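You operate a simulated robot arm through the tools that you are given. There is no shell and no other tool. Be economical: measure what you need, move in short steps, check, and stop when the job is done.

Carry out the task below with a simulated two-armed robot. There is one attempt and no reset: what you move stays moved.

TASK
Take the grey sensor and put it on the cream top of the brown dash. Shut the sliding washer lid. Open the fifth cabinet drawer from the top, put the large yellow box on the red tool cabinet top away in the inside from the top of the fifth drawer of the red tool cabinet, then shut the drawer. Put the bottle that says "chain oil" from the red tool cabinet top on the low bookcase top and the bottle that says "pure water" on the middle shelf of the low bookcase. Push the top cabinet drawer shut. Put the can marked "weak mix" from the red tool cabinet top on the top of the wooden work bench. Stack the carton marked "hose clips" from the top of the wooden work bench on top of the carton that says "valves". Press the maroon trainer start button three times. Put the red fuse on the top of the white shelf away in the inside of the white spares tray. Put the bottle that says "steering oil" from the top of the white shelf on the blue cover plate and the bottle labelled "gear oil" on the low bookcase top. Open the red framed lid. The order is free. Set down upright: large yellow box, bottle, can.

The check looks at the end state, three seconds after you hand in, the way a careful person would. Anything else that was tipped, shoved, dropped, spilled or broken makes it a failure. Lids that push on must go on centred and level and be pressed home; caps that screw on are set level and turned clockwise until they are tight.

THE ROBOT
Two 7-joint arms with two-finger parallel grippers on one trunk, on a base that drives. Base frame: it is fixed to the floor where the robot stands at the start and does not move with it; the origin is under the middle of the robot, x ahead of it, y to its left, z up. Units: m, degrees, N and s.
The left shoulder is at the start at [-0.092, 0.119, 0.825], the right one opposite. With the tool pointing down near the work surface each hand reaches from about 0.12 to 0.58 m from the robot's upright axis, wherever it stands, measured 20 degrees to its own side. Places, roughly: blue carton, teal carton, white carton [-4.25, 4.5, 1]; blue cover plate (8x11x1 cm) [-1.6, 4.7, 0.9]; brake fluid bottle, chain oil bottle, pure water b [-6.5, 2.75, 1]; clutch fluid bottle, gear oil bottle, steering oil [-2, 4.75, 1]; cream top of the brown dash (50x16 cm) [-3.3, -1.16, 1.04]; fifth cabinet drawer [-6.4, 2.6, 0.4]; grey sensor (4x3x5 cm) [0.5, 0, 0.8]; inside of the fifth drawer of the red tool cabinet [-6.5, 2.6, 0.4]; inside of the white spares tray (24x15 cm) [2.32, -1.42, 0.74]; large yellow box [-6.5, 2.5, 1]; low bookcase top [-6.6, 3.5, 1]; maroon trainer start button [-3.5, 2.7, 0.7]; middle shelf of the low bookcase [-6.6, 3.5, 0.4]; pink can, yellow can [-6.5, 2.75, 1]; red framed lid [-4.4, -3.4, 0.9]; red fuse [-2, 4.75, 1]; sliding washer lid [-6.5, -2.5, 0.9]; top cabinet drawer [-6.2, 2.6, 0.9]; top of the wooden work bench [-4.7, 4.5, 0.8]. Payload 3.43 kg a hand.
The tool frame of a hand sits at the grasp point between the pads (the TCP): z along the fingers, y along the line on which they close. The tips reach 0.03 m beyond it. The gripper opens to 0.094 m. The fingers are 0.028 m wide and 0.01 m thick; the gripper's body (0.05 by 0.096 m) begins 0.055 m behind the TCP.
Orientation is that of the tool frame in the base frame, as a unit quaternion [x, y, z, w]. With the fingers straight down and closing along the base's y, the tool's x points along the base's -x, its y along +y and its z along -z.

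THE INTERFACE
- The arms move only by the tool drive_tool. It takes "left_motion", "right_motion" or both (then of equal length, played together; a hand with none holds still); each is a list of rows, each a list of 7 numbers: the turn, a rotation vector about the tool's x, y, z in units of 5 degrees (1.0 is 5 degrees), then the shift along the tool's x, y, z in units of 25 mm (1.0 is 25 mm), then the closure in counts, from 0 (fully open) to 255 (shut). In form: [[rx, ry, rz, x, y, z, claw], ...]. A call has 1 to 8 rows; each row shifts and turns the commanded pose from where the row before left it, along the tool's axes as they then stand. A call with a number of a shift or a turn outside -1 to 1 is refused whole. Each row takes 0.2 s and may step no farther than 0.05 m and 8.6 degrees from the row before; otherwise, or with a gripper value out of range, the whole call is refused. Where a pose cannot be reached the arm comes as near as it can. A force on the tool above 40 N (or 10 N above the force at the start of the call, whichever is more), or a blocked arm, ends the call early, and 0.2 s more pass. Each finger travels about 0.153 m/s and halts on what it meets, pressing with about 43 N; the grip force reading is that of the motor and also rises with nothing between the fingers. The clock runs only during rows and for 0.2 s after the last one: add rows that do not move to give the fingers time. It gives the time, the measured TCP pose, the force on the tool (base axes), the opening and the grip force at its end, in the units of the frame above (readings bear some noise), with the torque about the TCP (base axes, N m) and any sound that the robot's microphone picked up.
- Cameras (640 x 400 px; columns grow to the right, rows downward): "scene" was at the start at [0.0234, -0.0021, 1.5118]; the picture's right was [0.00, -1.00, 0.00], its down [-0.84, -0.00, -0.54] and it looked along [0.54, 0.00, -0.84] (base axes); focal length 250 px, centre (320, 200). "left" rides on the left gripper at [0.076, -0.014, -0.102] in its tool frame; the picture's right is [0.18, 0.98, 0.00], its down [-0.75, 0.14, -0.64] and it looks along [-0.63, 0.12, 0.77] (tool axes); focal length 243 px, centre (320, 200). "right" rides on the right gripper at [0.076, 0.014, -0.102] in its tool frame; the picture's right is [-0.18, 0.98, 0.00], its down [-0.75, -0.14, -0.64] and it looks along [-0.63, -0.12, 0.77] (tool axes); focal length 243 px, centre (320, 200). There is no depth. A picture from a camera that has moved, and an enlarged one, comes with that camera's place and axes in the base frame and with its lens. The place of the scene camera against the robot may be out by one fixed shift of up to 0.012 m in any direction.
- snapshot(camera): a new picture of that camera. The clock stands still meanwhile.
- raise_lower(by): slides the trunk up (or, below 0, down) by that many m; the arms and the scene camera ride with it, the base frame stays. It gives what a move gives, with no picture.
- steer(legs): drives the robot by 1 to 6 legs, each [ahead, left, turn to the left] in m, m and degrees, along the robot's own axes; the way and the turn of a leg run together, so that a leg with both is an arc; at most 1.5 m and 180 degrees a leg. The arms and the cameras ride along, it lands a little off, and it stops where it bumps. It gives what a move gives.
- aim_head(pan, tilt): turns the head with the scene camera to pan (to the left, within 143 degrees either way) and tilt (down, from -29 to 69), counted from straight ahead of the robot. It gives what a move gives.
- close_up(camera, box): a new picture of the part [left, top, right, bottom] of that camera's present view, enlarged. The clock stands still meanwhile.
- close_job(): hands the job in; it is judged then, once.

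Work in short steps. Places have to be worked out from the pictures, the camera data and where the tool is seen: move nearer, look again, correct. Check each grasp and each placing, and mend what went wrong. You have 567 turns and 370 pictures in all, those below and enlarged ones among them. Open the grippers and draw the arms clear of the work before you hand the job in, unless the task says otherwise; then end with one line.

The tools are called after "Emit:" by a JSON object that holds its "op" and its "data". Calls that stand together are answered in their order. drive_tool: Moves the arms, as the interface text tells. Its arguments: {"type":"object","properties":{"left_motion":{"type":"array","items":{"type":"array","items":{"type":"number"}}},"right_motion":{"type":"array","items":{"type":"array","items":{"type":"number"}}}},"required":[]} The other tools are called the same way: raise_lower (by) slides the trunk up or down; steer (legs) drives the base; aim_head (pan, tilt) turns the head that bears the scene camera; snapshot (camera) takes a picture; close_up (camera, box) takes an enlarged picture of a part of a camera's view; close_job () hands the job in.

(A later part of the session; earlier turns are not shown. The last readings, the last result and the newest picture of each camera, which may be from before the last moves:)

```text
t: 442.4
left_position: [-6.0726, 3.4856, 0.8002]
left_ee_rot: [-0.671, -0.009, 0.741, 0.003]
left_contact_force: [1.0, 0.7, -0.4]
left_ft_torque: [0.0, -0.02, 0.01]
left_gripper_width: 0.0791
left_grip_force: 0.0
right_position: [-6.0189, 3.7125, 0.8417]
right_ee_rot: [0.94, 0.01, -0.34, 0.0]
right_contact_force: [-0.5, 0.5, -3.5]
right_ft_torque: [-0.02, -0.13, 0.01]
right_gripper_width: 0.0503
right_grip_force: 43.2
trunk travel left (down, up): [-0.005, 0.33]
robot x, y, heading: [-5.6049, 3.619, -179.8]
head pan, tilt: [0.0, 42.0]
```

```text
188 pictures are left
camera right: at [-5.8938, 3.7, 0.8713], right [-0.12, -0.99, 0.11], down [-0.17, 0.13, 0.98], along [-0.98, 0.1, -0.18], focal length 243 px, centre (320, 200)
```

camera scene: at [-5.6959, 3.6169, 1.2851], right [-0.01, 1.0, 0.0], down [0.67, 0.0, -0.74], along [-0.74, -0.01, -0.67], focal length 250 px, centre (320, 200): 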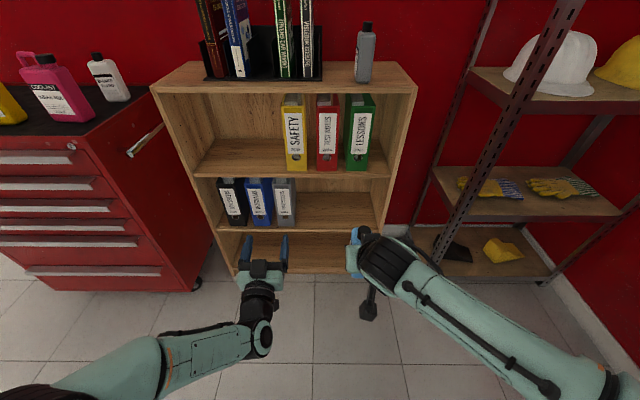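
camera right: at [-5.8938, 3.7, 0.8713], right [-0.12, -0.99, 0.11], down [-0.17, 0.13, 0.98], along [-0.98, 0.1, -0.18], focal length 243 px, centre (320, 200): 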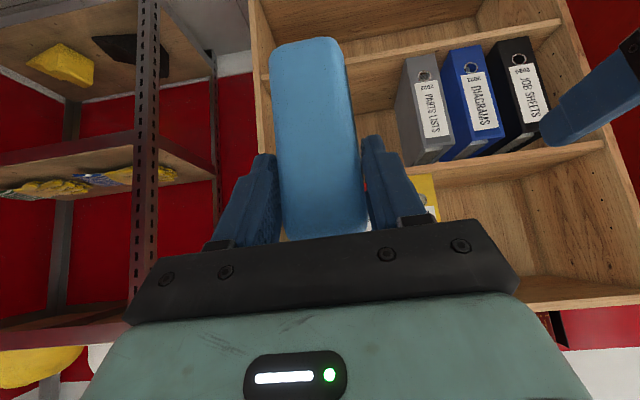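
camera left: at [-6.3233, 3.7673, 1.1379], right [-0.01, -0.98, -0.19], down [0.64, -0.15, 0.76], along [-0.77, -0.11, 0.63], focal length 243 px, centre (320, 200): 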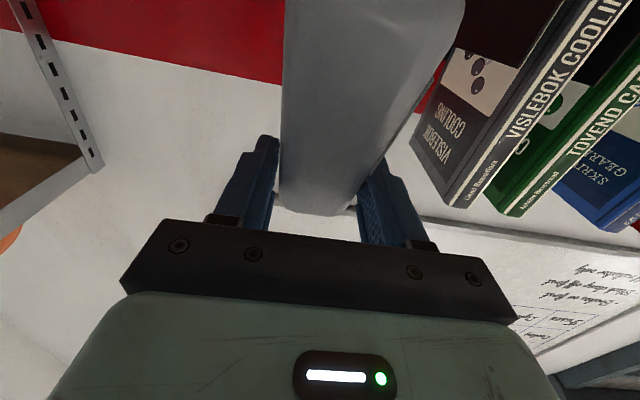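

Free space on the middle shelf is y 3.52–3.88; the right hand is at 3.71. I lower the hand to just above shelf height, still in front.

Emit:
{"op": "drive_tool", "data": {"right_motion": [[0, 0, 0, 0.8, 0, 0.95, 255], [0, 0, 0, 0.8, 0, 0.95, 255], [0, 0, 0, 0.8, 0, 0.95, 255], [0, 0, 0, 0.8, 0, 0.95, 255], [0, 0, 0, 0.8, 0, 0.95, 255], [0, 0, 0, 0.8, 0, 0.95, 255], [0, 0, 0, 0.8, 0, 0.95, 255], [0, 0, 0, 0.8, 0, 0.95, 255]]}}

Emit:
{"op": "snapshot", "data": {"camera": "right"}}

Emit:
{"op": "snapshot", "data": {"camera": "scene"}}

```text
t: 444.1
left_position: [-6.0733, 3.4837, 0.8]
left_ee_rot: [-0.672, -0.008, 0.741, 0.003]
left_contact_force: [0.7, -0.1, 0.0]
left_ft_torque: [-0.02, -0.01, 0.01]
left_gripper_width: 0.0792
left_grip_force: 0.0
right_position: [-6.0147, 3.7153, 0.5925]
right_ee_rot: [0.94, 0.009, -0.34, 0.0]
right_contact_force: [-0.4, -0.3, -3.6]
right_ft_torque: [0.02, -0.14, -0.03]
right_gripper_width: 0.0501
right_grip_force: 43.0
trunk travel left (down, up): [-0.005, 0.33]
robot x, y, heading: [-5.6027, 3.6191, -179.3]
head pan, tilt: [0.0, 42.0]
```

```text
187 pictures are left
camera right: at [-5.8898, 3.7023, 0.6223], right [-0.12, -0.99, 0.11], down [-0.17, 0.13, 0.98], along [-0.98, 0.1, -0.19], focal length 243 px, centre (320, 200)
```

right: 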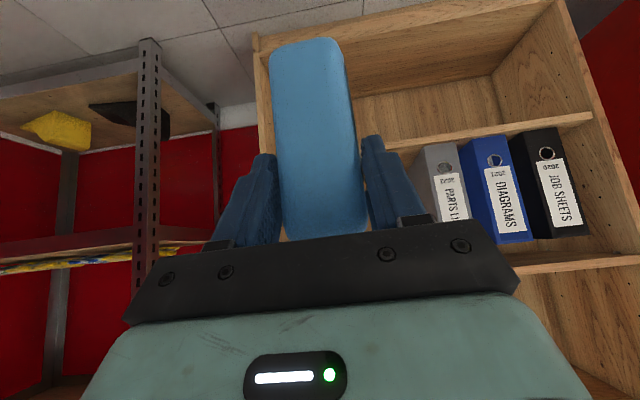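

```text
186 pictures are left
camera scene: at [-5.6961, 3.617, 1.2851], right [-0.01, 1.0, 0.0], down [0.67, 0.0, -0.74], along [-0.74, -0.01, -0.67], focal length 250 px, centre (320, 200)
```

scene: 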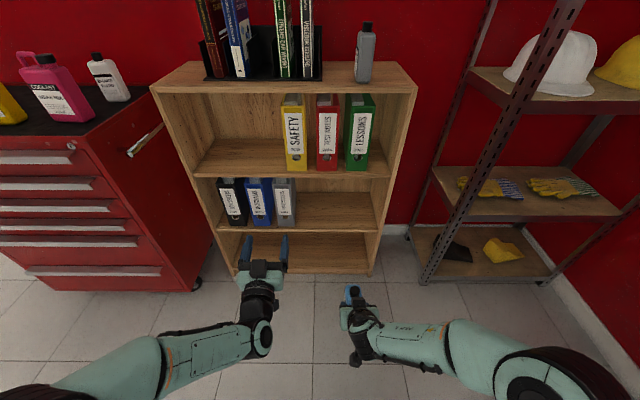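

Shelf edge is near z 0.415 and the bottle's bottom near 0.495. I lower 4.5 cm more, extend the arm forward 0.22 m, then drive.

Emit:
{"op": "drive_tool", "data": {"right_motion": [[0, 0, 0, 0.8, 0, 0.95, 255], [0, 0, 0, 0.4, 0, 0.48, 255], [0, 0, 0, -0.86, 0, 0.72, 255], [0, 0, 0, -0.86, 0, 0.72, 255], [0, 0, 0, -0.86, 0, 0.72, 255], [0, 0, 0, -0.86, 0, 0.72, 255], [0, 0, 0, -0.86, 0, 0.72, 255], [0, 0, 0, -0.86, 0, 0.72, 255]]}}

Emit:
{"op": "steer", "data": {"legs": [[0.15, 0, -0.5]]}}

Emit:
{"op": "snapshot", "data": {"camera": "right"}}

Emit:
{"op": "snapshot", "data": {"camera": "scene"}}

```text
t: 445.9
left_position: [-6.0745, 3.4843, 0.8002]
left_ee_rot: [-0.672, -0.009, 0.74, 0.003]
left_contact_force: [0.3, -0.3, -0.3]
left_ft_torque: [-0.01, 0.0, 0.01]
left_gripper_width: 0.079
left_grip_force: 0.1
right_position: [-6.1837, 3.7116, 0.5448]
right_ee_rot: [0.94, 0.01, -0.34, 0.0]
right_contact_force: [-0.8, -0.1, -3.8]
right_ft_torque: [0.03, -0.07, 0.0]
right_gripper_width: 0.05
right_grip_force: 43.3
trunk travel left (down, up): [-0.005, 0.33]
robot x, y, heading: [-5.605, 3.62, -179.5]
head pan, tilt: [0.0, 42.0]
```

```text
t: 447.3
left_position: [-6.2233, 3.4914, 0.7993]
left_ee_rot: [-0.672, -0.004, 0.741, 0.008]
left_contact_force: [0.4, 0.1, 0.4]
left_ft_torque: [0.02, 0.0, 0.0]
left_gripper_width: 0.0793
left_grip_force: 0.0
right_position: [-6.3305, 3.7209, 0.5445]
right_ee_rot: [0.941, 0.002, -0.339, -0.002]
right_contact_force: [-0.6, 0.0, -3.3]
right_ft_torque: [-0.01, -0.1, -0.01]
right_gripper_width: 0.0501
right_grip_force: 43.0
trunk travel left (down, up): [-0.005, 0.33]
robot x, y, heading: [-5.7542, 3.6172, 179.4]
head pan, tilt: [0.0, 42.0]
```

```text
185 pictures are left
camera right: at [-6.2058, 3.7066, 0.5748], right [-0.14, -0.98, 0.11], down [-0.17, 0.13, 0.98], along [-0.98, 0.12, -0.19], focal length 243 px, centre (320, 200)
```

right: 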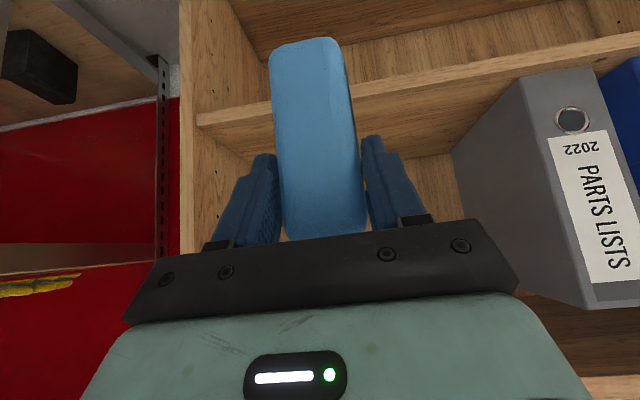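

```text
184 pictures are left
camera scene: at [-5.8452, 3.6183, 1.2851], right [0.01, 1.0, 0.0], down [0.67, -0.01, -0.74], along [-0.74, 0.01, -0.67], focal length 250 px, centre (320, 200)
```

scene: 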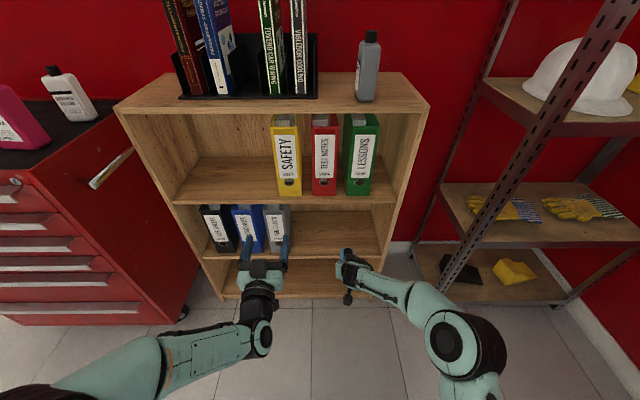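

I raise the bottle 1.5 cm for safety, advance the base 0.13 m and the arm the rest.

Emit:
{"op": "drive_tool", "data": {"right_motion": [[0, 0, 0, -0.38, 0, -0.46, 255], [0, 0, 0, 0, 0, 0, 255]]}}

Emit:
{"op": "steer", "data": {"legs": [[0.12, 0.015, 0.5]]}}

Emit:
{"op": "snapshot", "data": {"camera": "right"}}

Emit:
{"op": "snapshot", "data": {"camera": "scene"}}

```text
t: 447.9
left_position: [-6.2236, 3.4918, 0.8007]
left_ee_rot: [-0.671, -0.005, 0.741, 0.007]
left_contact_force: [-0.1, 0.2, 0.4]
left_ft_torque: [0.01, -0.01, 0.0]
left_gripper_width: 0.0791
left_grip_force: 0.1
right_position: [-6.3306, 3.7209, 0.5584]
right_ee_rot: [0.94, 0.002, -0.34, -0.003]
right_contact_force: [-0.1, 0.0, -4.0]
right_ft_torque: [0.01, -0.12, 0.01]
right_gripper_width: 0.0501
right_grip_force: 42.8
trunk travel left (down, up): [-0.005, 0.33]
robot x, y, heading: [-5.753, 3.6219, 179.5]
head pan, tilt: [0.0, 42.0]
```

```text
t: 449.2
left_position: [-6.3406, 3.4724, 0.7994]
left_ee_rot: [-0.671, -0.008, 0.741, 0.004]
left_contact_force: [-0.6, 0.1, -0.6]
left_ft_torque: [0.02, 0.01, 0.02]
left_gripper_width: 0.0794
left_grip_force: 0.0
right_position: [-6.4503, 3.6991, 0.5591]
right_ee_rot: [0.941, 0.009, -0.339, 0.0]
right_contact_force: [-0.4, -0.6, -3.6]
right_ft_torque: [0.0, -0.1, 0.04]
right_gripper_width: 0.0499
right_grip_force: 43.3
trunk travel left (down, up): [-0.005, 0.33]
robot x, y, heading: [-5.873, 3.6074, -179.9]
head pan, tilt: [0.0, 42.0]
```

```text
183 pictures are left
camera right: at [-6.3253, 3.6866, 0.5884], right [-0.13, -0.99, 0.11], down [-0.17, 0.13, 0.98], along [-0.98, 0.11, -0.19], focal length 243 px, centre (320, 200)
```

right: 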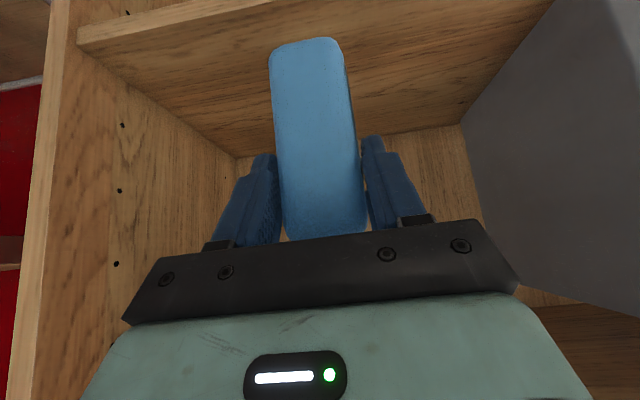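

```text
182 pictures are left
camera scene: at [-5.9637, 3.6032, 1.2851], right [0.0, 1.0, 0.0], down [0.67, 0.0, -0.74], along [-0.74, 0.0, -0.67], focal length 250 px, centre (320, 200)
```

scene: 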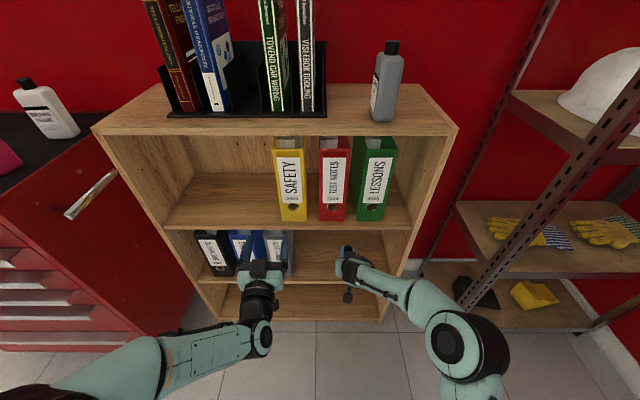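

The bottle enters above the shelf surface. I extend 8 cm more inward.

Emit:
{"op": "drive_tool", "data": {"right_motion": [[0, 0, 0, -0.6, 0, 0.5, 255], [0, 0, 0, -0.6, 0, 0.5, 255], [0, 0, 0, -0.6, 0, 0.5, 255], [0, 0, 0, -0.6, 0, 0.5, 255]]}}

Emit:
{"op": "snapshot", "data": {"camera": "right"}}

Emit:
{"op": "close_up", "data": {"camera": "scene", "box": [190, 180, 430, 330]}}

```text
t: 450.2
left_position: [-6.3412, 3.4731, 0.7993]
left_ee_rot: [-0.671, -0.008, 0.741, 0.004]
left_contact_force: [-0.1, 0.2, 0.3]
left_ft_torque: [0.01, 0.01, 0.01]
left_gripper_width: 0.0791
left_grip_force: 0.0
right_position: [-6.5285, 3.6962, 0.5565]
right_ee_rot: [0.941, 0.008, -0.338, -0.002]
right_contact_force: [0.4, 0.1, -3.3]
right_ft_torque: [-0.01, -0.15, -0.01]
right_gripper_width: 0.0501
right_grip_force: 43.2
trunk travel left (down, up): [-0.005, 0.33]
robot x, y, heading: [-5.8706, 3.6071, -179.7]
head pan, tilt: [0.0, 42.0]
```

```text
181 pictures are left
camera right: at [-6.4034, 3.6841, 0.5878], right [-0.13, -0.99, 0.11], down [-0.17, 0.13, 0.98], along [-0.98, 0.11, -0.19], focal length 243 px, centre (320, 200)
```

right: 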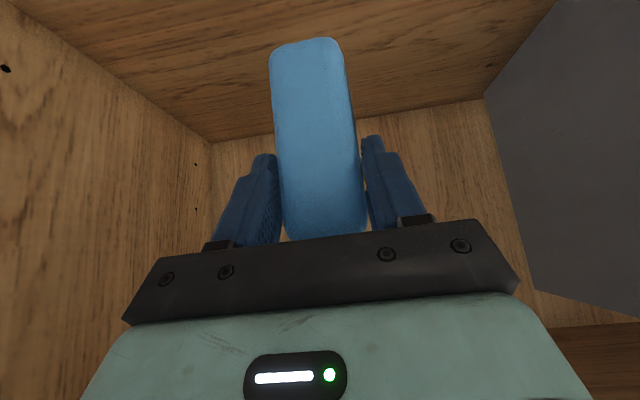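

```text
2.67 times, centred on (310, 255) of scene
camera zoom: at [-5.9634, 3.6032, 1.2851], right [0.0, 1.0, 0.0], down [0.67, 0.0, -0.74], along [-0.74, 0.0, -0.67], focal length 666 px, centre (347, 53)
```

zoom: 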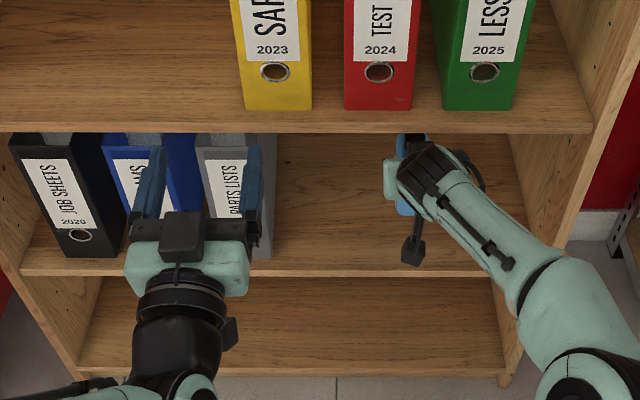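

Now inside. I lower in 6 mm steps until the base touches.

Emit:
{"op": "drive_tool", "data": {"right_motion": [[0, 0, 0, 0.2, 0, 0.24, 255], [0, 0, 0, 0.2, 0, 0.24, 255], [0, 0, 0, 0.2, 0, 0.24, 255], [0, 0, 0, 0.16, 0, 0.2, 255], [0, 0, 0, 0.16, 0, 0.2, 255]]}}

Emit:
{"op": "snapshot", "data": {"camera": "right"}}

```text
t: 451.4
left_position: [-6.3399, 3.4722, 0.8007]
left_ee_rot: [-0.671, -0.008, 0.741, 0.004]
left_contact_force: [-1.2, -0.3, 0.8]
left_ft_torque: [0.0, -0.01, 0.0]
left_gripper_width: 0.0792
left_grip_force: 0.1
right_position: [-6.5288, 3.6991, 0.5223]
right_ee_rot: [0.941, 0.008, -0.339, -0.002]
right_contact_force: [0.3, 1.1, -3.9]
right_ft_torque: [-0.01, -0.04, -0.02]
right_gripper_width: 0.0503
right_grip_force: 43.0
trunk travel left (down, up): [-0.005, 0.33]
robot x, y, heading: [-5.8695, 3.6066, -180.0]
head pan, tilt: [0.0, 42.0]
```

```text
179 pictures are left
camera right: at [-6.4032, 3.6863, 0.5522], right [-0.13, -0.99, 0.11], down [-0.17, 0.13, 0.98], along [-0.98, 0.11, -0.19], focal length 243 px, centre (320, 200)
```

right: 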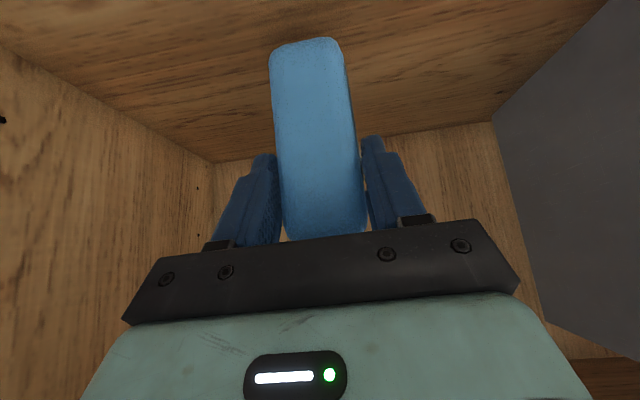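

Emit:
{"op": "drive_tool", "data": {"right_motion": [[0, 0, 0, 0.13, 0, 0.16, 255], [0, 0, 0, 0.13, 0, 0.16, 255], [0, 0, 0, 0.13, 0, 0.16, 255], [0, 0, 0, 0.13, 0, 0.16, 255]]}}

```text
t: 452.4
left_position: [-6.3407, 3.4732, 0.801]
left_ee_rot: [-0.672, -0.009, 0.741, 0.003]
left_contact_force: [-0.4, 0.8, 0.4]
left_ft_torque: [-0.02, -0.03, 0.01]
left_gripper_width: 0.0793
left_grip_force: 0.0
right_position: [-6.529, 3.6994, 0.5005]
right_ee_rot: [0.941, 0.008, -0.339, -0.002]
right_contact_force: [0.0, 0.4, -4.3]
right_ft_torque: [0.02, -0.11, -0.01]
right_gripper_width: 0.0501
right_grip_force: 42.8
trunk travel left (down, up): [-0.005, 0.33]
robot x, y, heading: [-5.8731, 3.6069, -179.8]
head pan, tilt: [0.0, 42.0]
```

Emit:
{"op": "drive_tool", "data": {"right_motion": [[0, 0, 0, 0.13, 0, 0.16, 255], [0, 0, 0, 0.13, 0, 0.16, 255], [0, 0, 0, 0.13, 0, 0.16, 255], [0, 0, 0, 0.13, 0, 0.16, 255]]}}

Emit:
{"op": "snapshot", "data": {"camera": "right"}}

```text
t: 453.3
left_position: [-6.3405, 3.4725, 0.7998]
left_ee_rot: [-0.672, -0.009, 0.741, 0.003]
left_contact_force: [0.4, -0.2, 0.4]
left_ft_torque: [-0.01, 0.0, -0.01]
left_gripper_width: 0.0791
left_grip_force: 0.0
right_position: [-6.5343, 3.6997, 0.4978]
right_ee_rot: [0.936, 0.008, -0.351, 0.002]
right_contact_force: [-1.1, 0.7, 5.8]
right_ft_torque: [0.02, -0.08, -0.09]
right_gripper_width: 0.0504
right_grip_force: 42.9
trunk travel left (down, up): [-0.005, 0.33]
robot x, y, heading: [-5.8734, 3.6042, -179.7]
head pan, tilt: [0.0, 42.0]
stopped in row 4 (right hand): the force on the tool passed its limit at 40 N (the readings are from after the stop); the commanded pose is now the measured one
```

```text
178 pictures are left
camera right: at [-6.4088, 3.6859, 0.5247], right [-0.12, -0.99, 0.12], down [-0.15, 0.14, 0.98], along [-0.98, 0.1, -0.16], focal length 243 px, centre (320, 200)
```

right: 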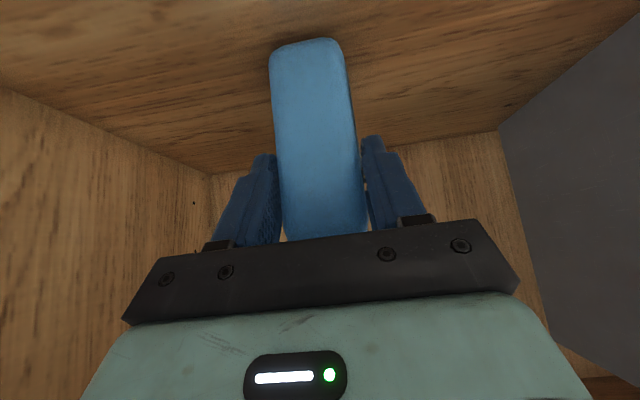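

Base contact. I open and withdraw horizontally.

Emit:
{"op": "drive_tool", "data": {"right_motion": [[0, 0, 0, 0, 0, 0, 180], [0, 0, 0, 0, 0, 0, 60], [0, 0, 0, 0, 0, 0, 40], [0, 0, 0, 0.4, 0, -0.5, 40], [0, 0, 0, 0.7, 0, -0.6, 40], [0, 0, 0, 0.7, 0, -0.6, 40], [0, 0, 0, 0.7, 0, -0.6, 40], [0, 0, 0, 0.7, 0, -0.6, 40]]}}

Emit:
{"op": "snapshot", "data": {"camera": "right"}}

```text
t: 455.1
left_position: [-6.3401, 3.4723, 0.8007]
left_ee_rot: [-0.671, -0.008, 0.741, 0.004]
left_contact_force: [0.0, 0.1, -0.3]
left_ft_torque: [0.04, -0.01, 0.01]
left_gripper_width: 0.0792
left_grip_force: 0.0
right_position: [-6.426, 3.6996, 0.4941]
right_ee_rot: [0.937, 0.007, -0.348, 0.001]
right_contact_force: [-0.2, -0.2, 0.4]
right_ft_torque: [-0.02, -0.01, 0.0]
right_gripper_width: 0.079
right_grip_force: 0.1
trunk travel left (down, up): [-0.005, 0.33]
robot x, y, heading: [-5.8733, 3.6012, -180.0]
head pan, tilt: [0.0, 42.0]
```

```text
177 pictures are left
camera right: at [-6.3013, 3.6871, 0.5232], right [-0.13, -0.99, 0.12], down [-0.15, 0.14, 0.98], along [-0.98, 0.11, -0.17], focal length 243 px, centre (320, 200)
```

right: 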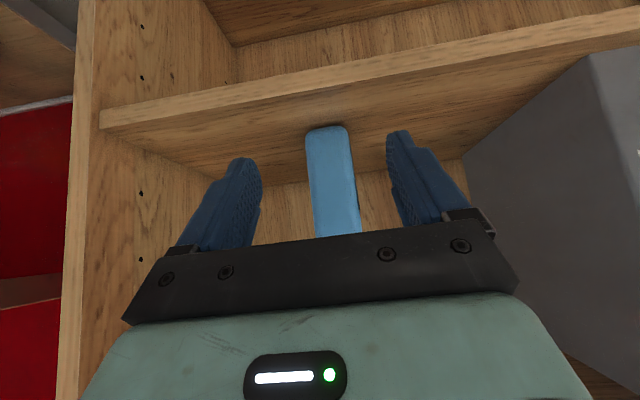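

Pure water stands on the middle shelf. I back away, raise the trunk, and bring both hands back to pointing down.

Emit:
{"op": "steer", "data": {"legs": [[-0.45, 0, 0]]}}

Emit:
{"op": "raise_lower", "data": {"by": 0.32}}

Emit:
{"op": "drive_tool", "data": {"left_motion": [[0, 1, 0, 0, 0, 0, 0], [0, 1, 0, 0, 0, 0, 0], [0, 1, 0, 0, 0, 0, 0], [0, 1, 0, 0, 0, 0, 0], [0, 1, 0, 0, 0, 0, 0], [0, 1, 0, 0, 0, 0, 0], [0, 1, 0, 0, 0, 0, 0], [0, 1, 0, 0, 0, 0, 0]], "right_motion": [[0, 1, 0, 0.7, 0, -0.7, 0], [0, 1, 0, 0.7, 0, -0.7, 0], [0, 1, 0, 0.5, 0, -0.7, 0], [0, 1, 0, 0.3, 0, -0.7, 0], [0, 1, 0, 0.2, 0, -0.7, 0], [0, 1, 0, 0, 0, -0.7, 0], [0, 1, 0, 0, 0, -0.7, 0], [0, 1, 0, 0, 0, -0.7, 0]]}}

Emit:
{"op": "drive_tool", "data": {"left_motion": [[0, 1, 0, 0, 0, 0, 0], [0, 1, 0, 0, 0, 0, 0], [0, 1, 0, 0, 0, 0, 0], [0, 1, 0, 0, 0, 0, 0], [0, 1, 0, 0, 0, 0, 0], [0, 1, 0, 0, 0, 0, 0], [0, 1, 0, 0, 0, 0, 0], [0, 1, 0, 0, 0, 0, 0]], "right_motion": [[0, 0, 0, 0, 0, -1, 0], [0, 0, 0, 0, 0, -1, 0], [0, 0, 0, 0, 0, -1, 0], [0, 0, 0, 0, 0, -1, 0], [0, 0, 0, 0, 0, -1, 0], [0, 0, 0, 0, 0, -1, 0], [0, 0, 0, 0, 0, 0, 0], [0, 0, 0, 0, 0, 0, 0]]}}

Emit:
{"op": "drive_tool", "data": {"left_motion": [[0, 1, 0, 0, 0, 0, 0], [0, 1, 0, 0, 0, 0, 0], [0, 1, 0, 0, 0, 0, 0], [0, 0.2, 0, 0, 0, 0, 0]]}}

Emit:
{"op": "snapshot", "data": {"camera": "scene"}}

```text
t: 457.8
left_position: [-5.8804, 3.4735, 0.7992]
left_ee_rot: [-0.672, -0.007, 0.741, 0.004]
left_contact_force: [0.3, 0.6, 0.2]
left_ft_torque: [-0.03, 0.0, 0.03]
left_gripper_width: 0.0792
left_grip_force: 0.1
right_position: [-5.9677, 3.7019, 0.4948]
right_ee_rot: [0.937, 0.008, -0.348, 0.0]
right_contact_force: [0.1, -0.7, 0.6]
right_ft_torque: [-0.02, -0.02, 0.0]
right_gripper_width: 0.0793
right_grip_force: 0.1
trunk travel left (down, up): [-0.005, 0.33]
robot x, y, heading: [-5.4137, 3.6075, -179.7]
head pan, tilt: [0.0, 42.0]
```

```text
t: 461.0
left_position: [-5.8799, 3.4738, 1.12]
left_ee_rot: [-0.671, -0.009, 0.741, 0.003]
left_contact_force: [0.5, 0.8, 0.2]
left_ft_torque: [0.01, -0.02, 0.04]
left_gripper_width: 0.0788
left_grip_force: 0.1
right_position: [-5.9686, 3.7011, 0.8149]
right_ee_rot: [0.937, 0.009, -0.349, 0.001]
right_contact_force: [1.0, -0.5, -0.3]
right_ft_torque: [0.03, 0.0, -0.02]
right_gripper_width: 0.0792
right_grip_force: 0.1
trunk travel left (down, up): [-0.325, 0.01]
robot x, y, heading: [-5.4135, 3.6079, -179.7]
head pan, tilt: [0.0, 42.0]
```

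```text
t: 462.8
left_position: [-5.8814, 3.4737, 1.1203]
left_ee_rot: [0.885, 0.007, -0.466, -0.007]
left_contact_force: [0.2, 0.6, 0.0]
left_ft_torque: [0.01, -0.01, 0.0]
left_gripper_width: 0.0941
left_grip_force: 0.1
right_position: [-5.8671, 3.7028, 0.9068]
right_ee_rot: [1.0, 0.009, -0.007, 0.0]
right_contact_force: [0.0, 0.2, 0.2]
right_ft_torque: [0.05, 0.02, 0.02]
right_gripper_width: 0.0938
right_grip_force: 0.0
trunk travel left (down, up): [-0.325, 0.01]
robot x, y, heading: [-5.4093, 3.609, -179.5]
head pan, tilt: [0.0, 42.0]
```

```text
t: 464.6
left_position: [-5.8824, 3.4744, 1.1202]
left_ee_rot: [0.991, 0.005, -0.135, -0.008]
left_contact_force: [-1.1, -0.4, -0.7]
left_ft_torque: [0.01, 0.01, -0.01]
left_gripper_width: 0.094
left_grip_force: 0.1
right_position: [-5.8606, 3.7022, 1.0557]
right_ee_rot: [1.0, 0.01, -0.008, -0.001]
right_contact_force: [0.1, 0.3, 0.2]
right_ft_torque: [0.02, -0.02, -0.02]
right_gripper_width: 0.0939
right_grip_force: 0.0
trunk travel left (down, up): [-0.325, 0.01]
robot x, y, heading: [-5.4118, 3.6084, -179.7]
head pan, tilt: [0.0, 42.0]
```

```text
t: 465.6
left_position: [-5.8812, 3.4746, 1.1203]
left_ee_rot: [1.0, 0.003, 0.003, -0.009]
left_contact_force: [-0.1, 0.3, 0.8]
left_ft_torque: [0.01, 0.01, 0.01]
left_gripper_width: 0.0941
left_grip_force: 0.0
right_position: [-5.8609, 3.7035, 1.0553]
right_ee_rot: [1.0, 0.009, -0.007, -0.001]
right_contact_force: [0.1, 0.7, 0.1]
right_ft_torque: [0.0, -0.01, -0.01]
right_gripper_width: 0.0939
right_grip_force: 0.1
trunk travel left (down, up): [-0.325, 0.01]
robot x, y, heading: [-5.4134, 3.6059, -179.5]
head pan, tilt: [0.0, 42.0]
```

```text
176 pictures are left
camera scene: at [-5.4541, 3.6053, 1.6134], right [-0.01, 1.0, 0.0], down [0.67, 0.0, -0.74], along [-0.74, 0.0, -0.67], focal length 250 px, centre (320, 200)
```

scene: 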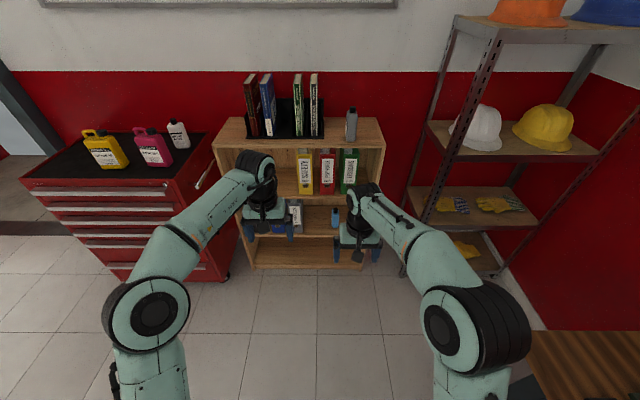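

Both bottles stand well. Now I turn the right hand 90° (to grip the pink can front-to-back), raising it meanwhile, and move in front of the cabinet.

Emit:
{"op": "drive_tool", "data": {"right_motion": [[0, 0, -1, 0, 0, -1, 0], [0, 0, -1, 0, 0, -1, 0], [0, 0, -1, 0, 0, -1, 0], [0, 0, -1, 0, 0, -1, 0], [0, 0, -1, 0, 0, -1, 0], [0, 0, -1, 0, 0, -1, 0], [0, 0, -1, 0, 0, 0, 0], [0, 0, -1, 0, 0, 0, 0]]}}

Emit:
{"op": "drive_tool", "data": {"right_motion": [[0, 0, -1, 0, 0, 0, 0], [0, 0, -1, 0, 0, 0, 0], [0, 0, -1, 0, 0, 0, 0], [0, 0, -1, 0, 0, 0, 0], [0, 0, -1, 0, 0, 0, 0], [0, 0, -1, 0, 0, 0, 0], [0, 0, -1, 0, 0, 0, 0], [0, 0, -1, 0, 0, 0, 0]]}}

Emit:
{"op": "drive_tool", "data": {"right_motion": [[0, 0, -1, 0, 0, 0, 0], [0, 0, -0.9, 0, 0, 0, 0]]}}

Emit:
{"op": "steer", "data": {"legs": [[0, 0.87, -0.5], [0.3, 0, 0]]}}

Emit:
{"op": "snapshot", "data": {"camera": "scene"}}

Emit:
{"op": "snapshot", "data": {"camera": "right"}}

```text
t: 467.4
left_position: [-5.8816, 3.4746, 1.1197]
left_ee_rot: [1.0, 0.003, 0.003, -0.008]
left_contact_force: [-0.1, 0.8, -0.5]
left_ft_torque: [-0.01, 0.0, -0.02]
left_gripper_width: 0.0941
left_grip_force: 0.1
right_position: [-5.8598, 3.7012, 1.2087]
right_ee_rot: [0.936, 0.351, -0.006, -0.005]
right_contact_force: [-0.1, 0.4, -0.3]
right_ft_torque: [0.01, -0.01, -0.02]
right_gripper_width: 0.0939
right_grip_force: 0.1
trunk travel left (down, up): [-0.325, 0.01]
robot x, y, heading: [-5.4124, 3.6043, -179.6]
head pan, tilt: [0.0, 42.0]
```

```text
t: 469.2
left_position: [-5.8822, 3.475, 1.1203]
left_ee_rot: [1.0, 0.003, 0.004, -0.009]
left_contact_force: [-0.3, 0.2, 0.7]
left_ft_torque: [0.0, 0.0, 0.0]
left_gripper_width: 0.0942
left_grip_force: 0.1
right_position: [-5.8598, 3.7023, 1.2072]
right_ee_rot: [0.76, 0.649, -0.004, -0.007]
right_contact_force: [-0.3, 1.1, -0.2]
right_ft_torque: [0.0, -0.04, 0.0]
right_gripper_width: 0.094
right_grip_force: 0.1
trunk travel left (down, up): [-0.325, 0.01]
robot x, y, heading: [-5.4106, 3.6075, -179.8]
head pan, tilt: [0.0, 42.0]
```

```text
t: 469.8
left_position: [-5.8822, 3.4745, 1.1205]
left_ee_rot: [1.0, 0.004, 0.003, -0.009]
left_contact_force: [-1.2, 0.5, 0.3]
left_ft_torque: [-0.04, 0.02, 0.03]
left_gripper_width: 0.0939
left_grip_force: 0.1
right_position: [-5.8622, 3.7003, 1.2077]
right_ee_rot: [0.704, 0.71, -0.004, -0.006]
right_contact_force: [0.1, -0.1, 0.3]
right_ft_torque: [0.02, -0.01, -0.04]
right_gripper_width: 0.094
right_grip_force: 0.0
trunk travel left (down, up): [-0.325, 0.01]
robot x, y, heading: [-5.4113, 3.6054, -179.6]
head pan, tilt: [0.0, 42.0]
```

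```text
t: 479.6
left_position: [-6.1846, 2.5913, 1.1202]
left_ee_rot: [1.0, -0.004, 0.004, -0.009]
left_contact_force: [-0.2, 0.4, 0.7]
left_ft_torque: [-0.01, 0.0, 0.03]
left_gripper_width: 0.0939
left_grip_force: 0.0
right_position: [-6.1611, 2.8176, 1.2083]
right_ee_rot: [0.709, 0.705, -0.004, -0.007]
right_contact_force: [-0.6, -0.6, 0.0]
right_ft_torque: [0.02, 0.01, 0.01]
right_gripper_width: 0.094
right_grip_force: 0.1
trunk travel left (down, up): [-0.325, 0.01]
robot x, y, heading: [-5.7157, 2.7202, 179.6]
head pan, tilt: [0.0, 42.0]
```

```text
175 pictures are left
camera scene: at [-5.756, 2.7171, 1.6133], right [0.01, 1.0, 0.0], down [0.67, -0.01, -0.74], along [-0.74, 0.01, -0.67], focal length 250 px, centre (320, 200)
```

scene: 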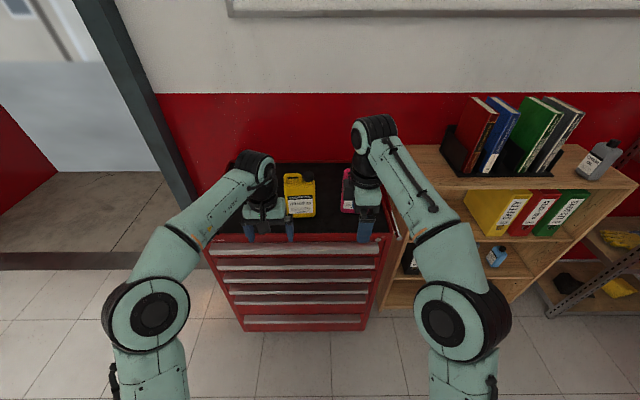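

```text
174 pictures are left
camera right: at [-6.1443, 2.8933, 1.3105], right [0.98, -0.19, -0.01], down [-0.14, -0.76, 0.64], along [-0.13, -0.63, -0.77], focal length 243 px, centre (320, 200)
```

right: 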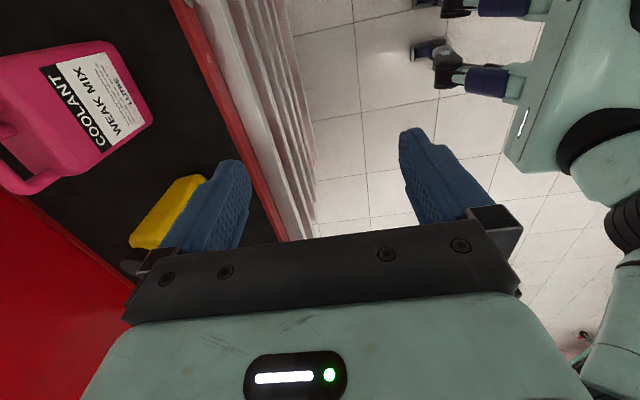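

The pink can's front face is at x = -6.417, y 2.81–2.90. I raise and retract the left hand, move ahead 0.2 m, and bring the right hand above the can.

Emit:
{"op": "drive_tool", "data": {"left_motion": [[0, 0, 0, 0.8, 0, -0.8, 0], [0, 0, 0, 0.8, 0, -0.8, 0], [0, 0, 0, 0.8, 0, -0.8, 0], [0, 0, 0, 0.8, 0, -0.8, 0], [0, 0, 0, 0.8, 0, -0.8, 0]]}}

Emit:
{"op": "steer", "data": {"legs": [[0.2, -0.03, 0.4]]}}

Emit:
{"op": "drive_tool", "data": {"right_motion": [[0, 0, 0, 0, -0.85, 0, 0], [0, 0, 0, 0, -0.85, 0, 0], [0, 0, 0, 0, -0.85, 0, 0], [0, 0, 0, 0, -0.85, 0, 0]]}}

Emit:
{"op": "snapshot", "data": {"camera": "right"}}

Emit:
{"op": "snapshot", "data": {"camera": "scene"}}

```text
t: 480.8
left_position: [-6.0873, 2.5914, 1.2191]
left_ee_rot: [1.0, -0.003, 0.004, -0.009]
left_contact_force: [-0.4, -0.3, -0.5]
left_ft_torque: [0.0, 0.05, 0.03]
left_gripper_width: 0.0941
left_grip_force: 0.1
right_position: [-6.1618, 2.8181, 1.2079]
right_ee_rot: [0.709, 0.706, -0.003, -0.006]
right_contact_force: [0.5, 0.0, -1.0]
right_ft_torque: [-0.02, 0.01, 0.0]
right_gripper_width: 0.0938
right_grip_force: 0.0
trunk travel left (down, up): [-0.325, 0.01]
robot x, y, heading: [-5.7103, 2.7204, 179.7]
head pan, tilt: [0.0, 42.0]
```

```text
t: 482.4
left_position: [-6.2804, 2.6214, 1.2201]
left_ee_rot: [1.0, -0.002, 0.003, -0.009]
left_contact_force: [0.1, 0.1, 0.1]
left_ft_torque: [-0.02, 0.01, -0.01]
left_gripper_width: 0.0941
left_grip_force: 0.0
right_position: [-6.3555, 2.8473, 1.2095]
right_ee_rot: [0.708, 0.706, -0.003, -0.005]
right_contact_force: [0.9, 0.8, -0.1]
right_ft_torque: [-0.03, 0.05, 0.01]
right_gripper_width: 0.094
right_grip_force: 0.0
trunk travel left (down, up): [-0.325, 0.01]
robot x, y, heading: [-5.9111, 2.7488, 179.7]
head pan, tilt: [0.0, 42.0]
```

```text
t: 483.4
left_position: [-6.2814, 2.6232, 1.221]
left_ee_rot: [1.0, -0.002, 0.002, -0.009]
left_contact_force: [0.1, 0.5, 0.4]
left_ft_torque: [-0.04, 0.01, 0.03]
left_gripper_width: 0.0939
left_grip_force: 0.1
right_position: [-6.3783, 2.848, 1.2096]
right_ee_rot: [0.708, 0.706, -0.003, -0.006]
right_contact_force: [0.0, 0.6, -0.4]
right_ft_torque: [-0.02, -0.05, 0.04]
right_gripper_width: 0.0944
right_grip_force: 0.1
right hand out of reach, approached as far as the arm can: row 2, 3, 4
trunk travel left (down, up): [-0.325, 0.01]
robot x, y, heading: [-5.9107, 2.7504, 179.6]
head pan, tilt: [0.0, 42.0]
```

```text
173 pictures are left
camera right: at [-6.3609, 2.9241, 1.3117], right [0.98, -0.19, -0.01], down [-0.13, -0.76, 0.64], along [-0.13, -0.63, -0.77], focal length 243 px, centre (320, 200)
```

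right: 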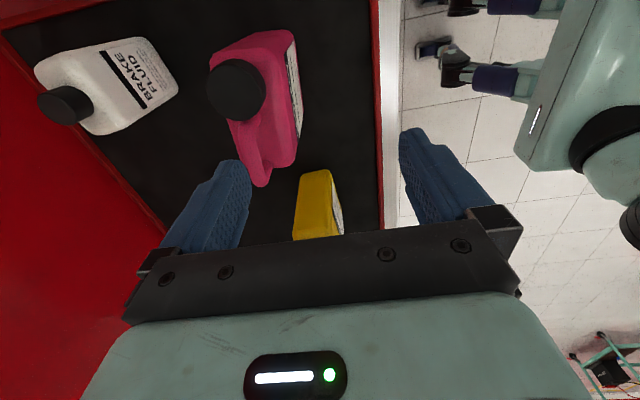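

```text
172 pictures are left
camera scene: at [-5.9505, 2.7489, 1.6135], right [0.0, 1.0, 0.0], down [0.67, 0.0, -0.74], along [-0.74, 0.0, -0.67], focal length 250 px, centre (320, 200)
```

scene: 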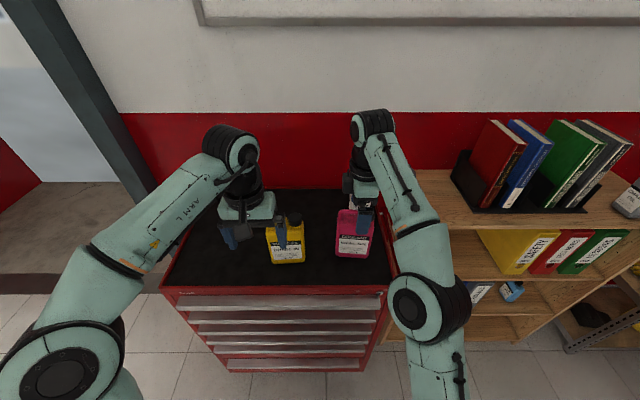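

At this height the reach is short; I correct the command, move the base 8 cm nearer, and check alignment (can centre about (-6.437, 2.852)).

Emit:
{"op": "drive_tool", "data": {"right_motion": [[0, 0, 0, 0.15, 0.82, 0, 0], [0, 0, 0, 0, 0.82, 0, 0], [0, 0, 0, 0, 0.82, 0, 0], [0, 0, 0, 0, 0.82, 0, 0]]}}

Emit:
{"op": "steer", "data": {"legs": [[0.08, 0, 0]]}}

Emit:
{"op": "snapshot", "data": {"camera": "right"}}

```text
t: 484.4
left_position: [-6.2805, 2.6227, 1.2199]
left_ee_rot: [1.0, -0.001, 0.003, -0.009]
left_contact_force: [0.4, -0.3, 0.1]
left_ft_torque: [-0.02, 0.02, 0.0]
left_gripper_width: 0.0941
left_grip_force: 0.1
right_position: [-6.2931, 2.8509, 1.2089]
right_ee_rot: [0.709, 0.706, -0.003, -0.006]
right_contact_force: [0.6, -0.7, 0.0]
right_ft_torque: [0.02, 0.02, -0.01]
right_gripper_width: 0.094
right_grip_force: 0.1
trunk travel left (down, up): [-0.325, 0.01]
robot x, y, heading: [-5.9099, 2.746, 179.6]
head pan, tilt: [0.0, 42.0]
```

```text
t: 485.5
left_position: [-6.3629, 2.6222, 1.2201]
left_ee_rot: [1.0, -0.003, 0.003, -0.008]
left_contact_force: [0.0, 0.0, -0.4]
left_ft_torque: [-0.01, -0.02, 0.0]
left_gripper_width: 0.0938
left_grip_force: 0.1
right_position: [-6.3759, 2.8537, 1.2072]
right_ee_rot: [0.709, 0.705, -0.003, -0.006]
right_contact_force: [0.2, 0.6, -0.5]
right_ft_torque: [0.02, -0.01, -0.04]
right_gripper_width: 0.094
right_grip_force: 0.1
trunk travel left (down, up): [-0.325, 0.01]
robot x, y, heading: [-5.9869, 2.7542, 179.4]
head pan, tilt: [0.0, 42.0]
```

```text
171 pictures are left
camera right: at [-6.3585, 2.9289, 1.3104], right [0.98, -0.19, -0.01], down [-0.14, -0.76, 0.64], along [-0.13, -0.63, -0.77], focal length 243 px, centre (320, 200)
```

right: 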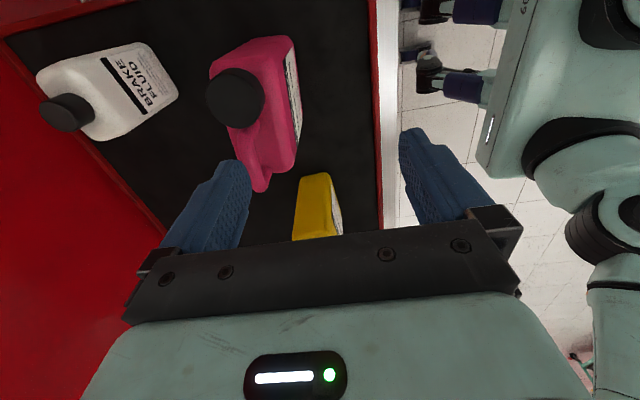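

Emit:
{"op": "drive_tool", "data": {"right_motion": [[0, 0, 0, 0, -0.8, 0.3, 0], [0, 0, 0, 0, -0.8, 0.3, 0], [0, 0, 0, 0, -0.85, 0.3, 0]]}}

Emit:
{"op": "snapshot", "data": {"camera": "right"}}

Emit:
{"op": "close_up", "data": {"camera": "scene", "box": [200, 150, 440, 300]}}

```text
t: 486.3
left_position: [-6.3638, 2.6228, 1.2202]
left_ee_rot: [1.0, -0.004, 0.004, -0.008]
left_contact_force: [-0.8, 0.1, 0.4]
left_ft_torque: [0.01, -0.02, -0.02]
left_gripper_width: 0.094
left_grip_force: 0.1
right_position: [-6.4392, 2.8513, 1.1867]
right_ee_rot: [0.709, 0.705, -0.004, -0.006]
right_contact_force: [0.2, 1.1, -0.8]
right_ft_torque: [-0.01, 0.01, 0.01]
right_gripper_width: 0.094
right_grip_force: 0.0
trunk travel left (down, up): [-0.325, 0.01]
robot x, y, heading: [-5.9901, 2.7484, 179.6]
head pan, tilt: [0.0, 42.0]
```

```text
170 pictures are left
camera right: at [-6.4217, 2.9271, 1.289], right [0.98, -0.19, -0.01], down [-0.14, -0.75, 0.64], along [-0.13, -0.63, -0.77], focal length 243 px, centre (320, 200)
```

right: 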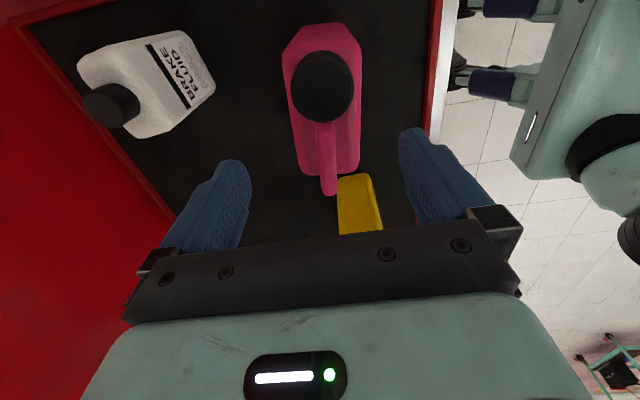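

```text
2.67 times, centred on (320, 225) of scene
camera zoom: at [-6.0324, 2.7493, 1.6135], right [0.01, 1.0, 0.0], down [0.67, 0.0, -0.74], along [-0.74, 0.01, -0.67], focal length 666 px, centre (320, 133)
```

zoom: 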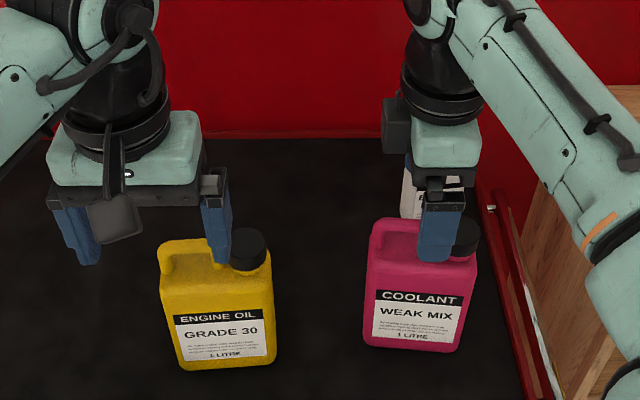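

Aligned over the can. I lower until the palm is just above cap height.

Emit:
{"op": "drive_tool", "data": {"right_motion": [[0, 0, 0, 0, 0, 0.8, 0], [0, 0, 0, 0, 0.1, 0.8, 0], [0, 0, 0, 0, 0.1, 0.8, 0], [0, 0, 0, 0, 0, 0.6, 0], [0, 0, 0, 0, 0, 0.5, 0]]}}

Emit:
{"op": "snapshot", "data": {"camera": "right"}}

Emit:
{"op": "close_up", "data": {"camera": "scene", "box": [280, 180, 440, 290]}}

```text
t: 487.5
left_position: [-6.3629, 2.624, 1.2214]
left_ee_rot: [1.0, -0.003, 0.002, -0.008]
left_contact_force: [0.2, 0.5, -0.3]
left_ft_torque: [-0.06, 0.03, 0.01]
left_gripper_width: 0.0939
left_grip_force: 0.0
right_position: [-6.4337, 2.8546, 1.0986]
right_ee_rot: [0.709, 0.705, -0.004, -0.006]
right_contact_force: [0.5, 0.6, 0.0]
right_ft_torque: [-0.01, 0.0, 0.0]
right_gripper_width: 0.0939
right_grip_force: 0.0
trunk travel left (down, up): [-0.325, 0.01]
robot x, y, heading: [-5.9881, 2.7525, 179.6]
head pan, tilt: [0.0, 42.0]
```

```text
168 pictures are left
camera right: at [-6.417, 2.9304, 1.201], right [0.98, -0.19, -0.01], down [-0.14, -0.75, 0.64], along [-0.13, -0.63, -0.77], focal length 243 px, centre (320, 200)
```

right: 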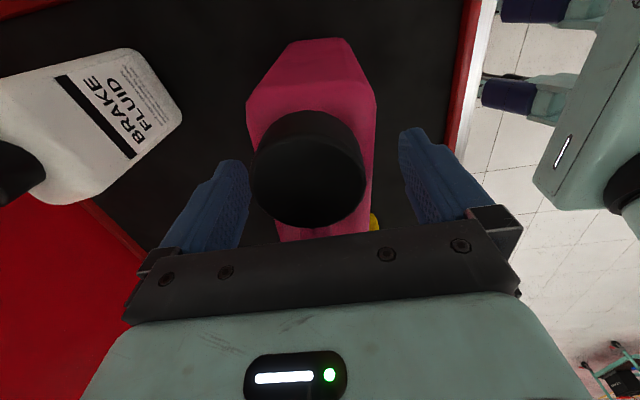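

```text
3.64 times, centred on (360, 235) of scene
camera zoom: at [-6.0317, 2.7496, 1.6134], right [0.01, 1.0, 0.0], down [0.67, 0.0, -0.74], along [-0.74, 0.01, -0.67], focal length 908 px, centre (174, 73)
```

zoom: 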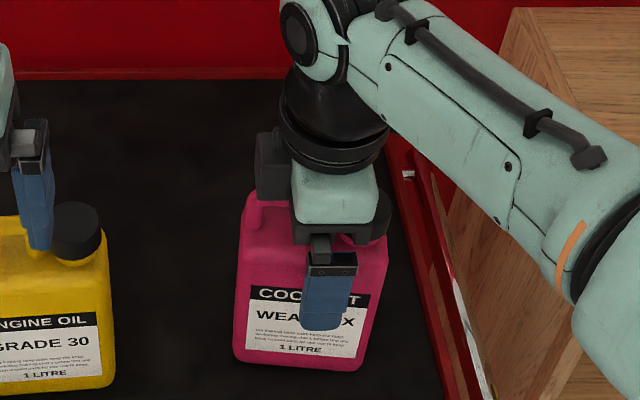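

Emit:
{"op": "drive_tool", "data": {"right_motion": [[0, 0, 0, 0, 0, 0, 120], [0, 0, 0, 0, 0, 0, 255], [0, 0, 0, 0, 0, 0, 255], [0, 0, 0, 0, 0, 0, 255]]}}

Emit:
{"op": "drive_tool", "data": {"right_motion": [[0, 0, 0, 0, 0, -0.4, 255], [0, 0, 0, 0, 0, -0.6, 255], [0, 0, 0, 0, 0, -0.6, 255]]}}

Emit:
{"op": "snapshot", "data": {"camera": "scene"}}

```text
t: 488.5
left_position: [-6.3642, 2.6241, 1.2203]
left_ee_rot: [1.0, -0.004, 0.003, -0.009]
left_contact_force: [-0.8, 0.9, 0.3]
left_ft_torque: [0.01, -0.01, 0.0]
left_gripper_width: 0.0942
left_grip_force: 0.0
right_position: [-6.4344, 2.8545, 1.0987]
right_ee_rot: [0.709, 0.706, -0.003, -0.006]
right_contact_force: [-1.1, 1.0, 0.8]
right_ft_torque: [-0.16, -0.07, -0.19]
right_gripper_width: 0.0624
right_grip_force: 42.6
trunk travel left (down, up): [-0.325, 0.01]
robot x, y, heading: [-5.9879, 2.7509, 179.6]
head pan, tilt: [0.0, 42.0]
```

```text
t: 489.3
left_position: [-6.3633, 2.6237, 1.2211]
left_ee_rot: [1.0, -0.003, 0.003, -0.009]
left_contact_force: [0.1, 0.6, 0.4]
left_ft_torque: [-0.01, -0.03, -0.03]
left_gripper_width: 0.0939
left_grip_force: 0.1
right_position: [-6.4341, 2.8537, 1.1382]
right_ee_rot: [0.708, 0.706, -0.003, -0.006]
right_contact_force: [0.1, 1.1, -10.0]
right_ft_torque: [0.03, 0.01, 0.03]
right_gripper_width: 0.0604
right_grip_force: 43.1
trunk travel left (down, up): [-0.325, 0.01]
robot x, y, heading: [-5.9943, 2.7533, 179.7]
head pan, tilt: [0.0, 42.0]
```

```text
166 pictures are left
camera scene: at [-6.0325, 2.7496, 1.6134], right [0.01, 1.0, 0.0], down [0.67, 0.0, -0.74], along [-0.74, 0.01, -0.67], focal length 250 px, centre (320, 200)
```

scene: 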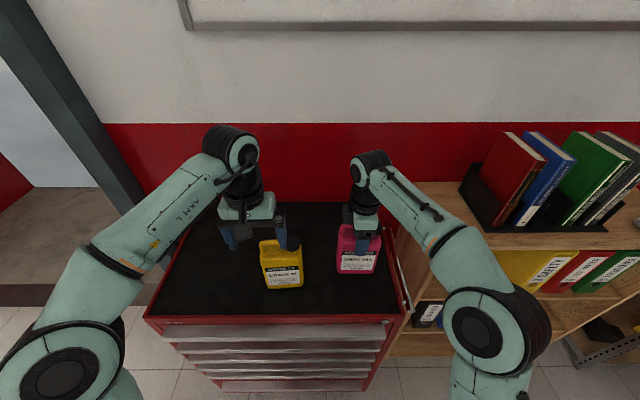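

The can is held (about 1 kg). I back away, turn to face +y, and look toward the bench.

Emit:
{"op": "drive_tool", "data": {"right_motion": [[0, 0, 0, 0, 0, -0.5, 255], [0, 0, 0, 0, 0.5, -0.5, 255]]}}

Emit:
{"op": "steer", "data": {"legs": [[-0.75, 0, 0], [0, 0, -90]]}}

Emit:
{"op": "aim_head", "data": {"pan": -20, "tilt": 30}}

Emit:
{"op": "snapshot", "data": {"camera": "scene"}}

```text
t: 489.9
left_position: [-6.3629, 2.6226, 1.2223]
left_ee_rot: [1.0, -0.003, 0.003, -0.009]
left_contact_force: [0.3, 0.1, 0.1]
left_ft_torque: [-0.03, 0.0, 0.01]
left_gripper_width: 0.0939
left_grip_force: 0.0
right_position: [-6.4202, 2.8537, 1.1624]
right_ee_rot: [0.708, 0.706, -0.004, -0.006]
right_contact_force: [0.5, -0.2, -11.2]
right_ft_torque: [-0.03, -0.01, -0.03]
right_gripper_width: 0.0604
right_grip_force: 42.8
trunk travel left (down, up): [-0.325, 0.01]
robot x, y, heading: [-5.9942, 2.7537, 179.7]
head pan, tilt: [0.0, 42.0]
```

```text
t: 497.8
left_position: [-5.3627, 3.1154, 1.2197]
left_ee_rot: [-0.686, 0.728, -0.009, 0.003]
left_contact_force: [0.2, 0.3, 0.3]
left_ft_torque: [0.0, 0.01, 0.03]
left_gripper_width: 0.0942
left_grip_force: 0.2
right_position: [-5.1285, 3.1596, 1.1618]
right_ee_rot: [1.0, -0.028, 0.002, -0.007]
right_contact_force: [-0.1, 0.2, -9.8]
right_ft_torque: [-0.01, 0.01, 0.04]
right_gripper_width: 0.0604
right_grip_force: 42.9
trunk travel left (down, up): [-0.325, 0.01]
robot x, y, heading: [-5.2545, 2.7339, 86.8]
head pan, tilt: [0.0, 42.0]
```

```text
t: 498.6
left_position: [-5.3624, 3.1144, 1.2201]
left_ee_rot: [-0.686, 0.728, -0.009, 0.003]
left_contact_force: [-0.6, 0.4, -1.0]
left_ft_torque: [0.0, -0.03, -0.01]
left_gripper_width: 0.0942
left_grip_force: 0.1
right_position: [-5.1293, 3.1598, 1.161]
right_ee_rot: [1.0, -0.027, 0.002, -0.007]
right_contact_force: [0.3, 0.2, -10.6]
right_ft_torque: [-0.02, 0.02, 0.03]
right_gripper_width: 0.0603
right_grip_force: 43.1
trunk travel left (down, up): [-0.325, 0.01]
robot x, y, heading: [-5.2511, 2.7323, 86.7]
head pan, tilt: [-20.0, 30.0]
```

```text
165 pictures are left
camera scene: at [-5.2238, 2.7721, 1.6317], right [0.92, -0.4, 0.0], down [-0.2, -0.46, -0.87], along [0.34, 0.79, -0.5], focal length 250 px, centre (320, 200)
```

scene: 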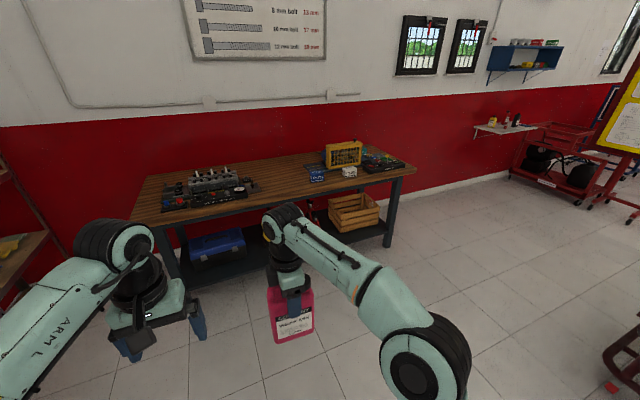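

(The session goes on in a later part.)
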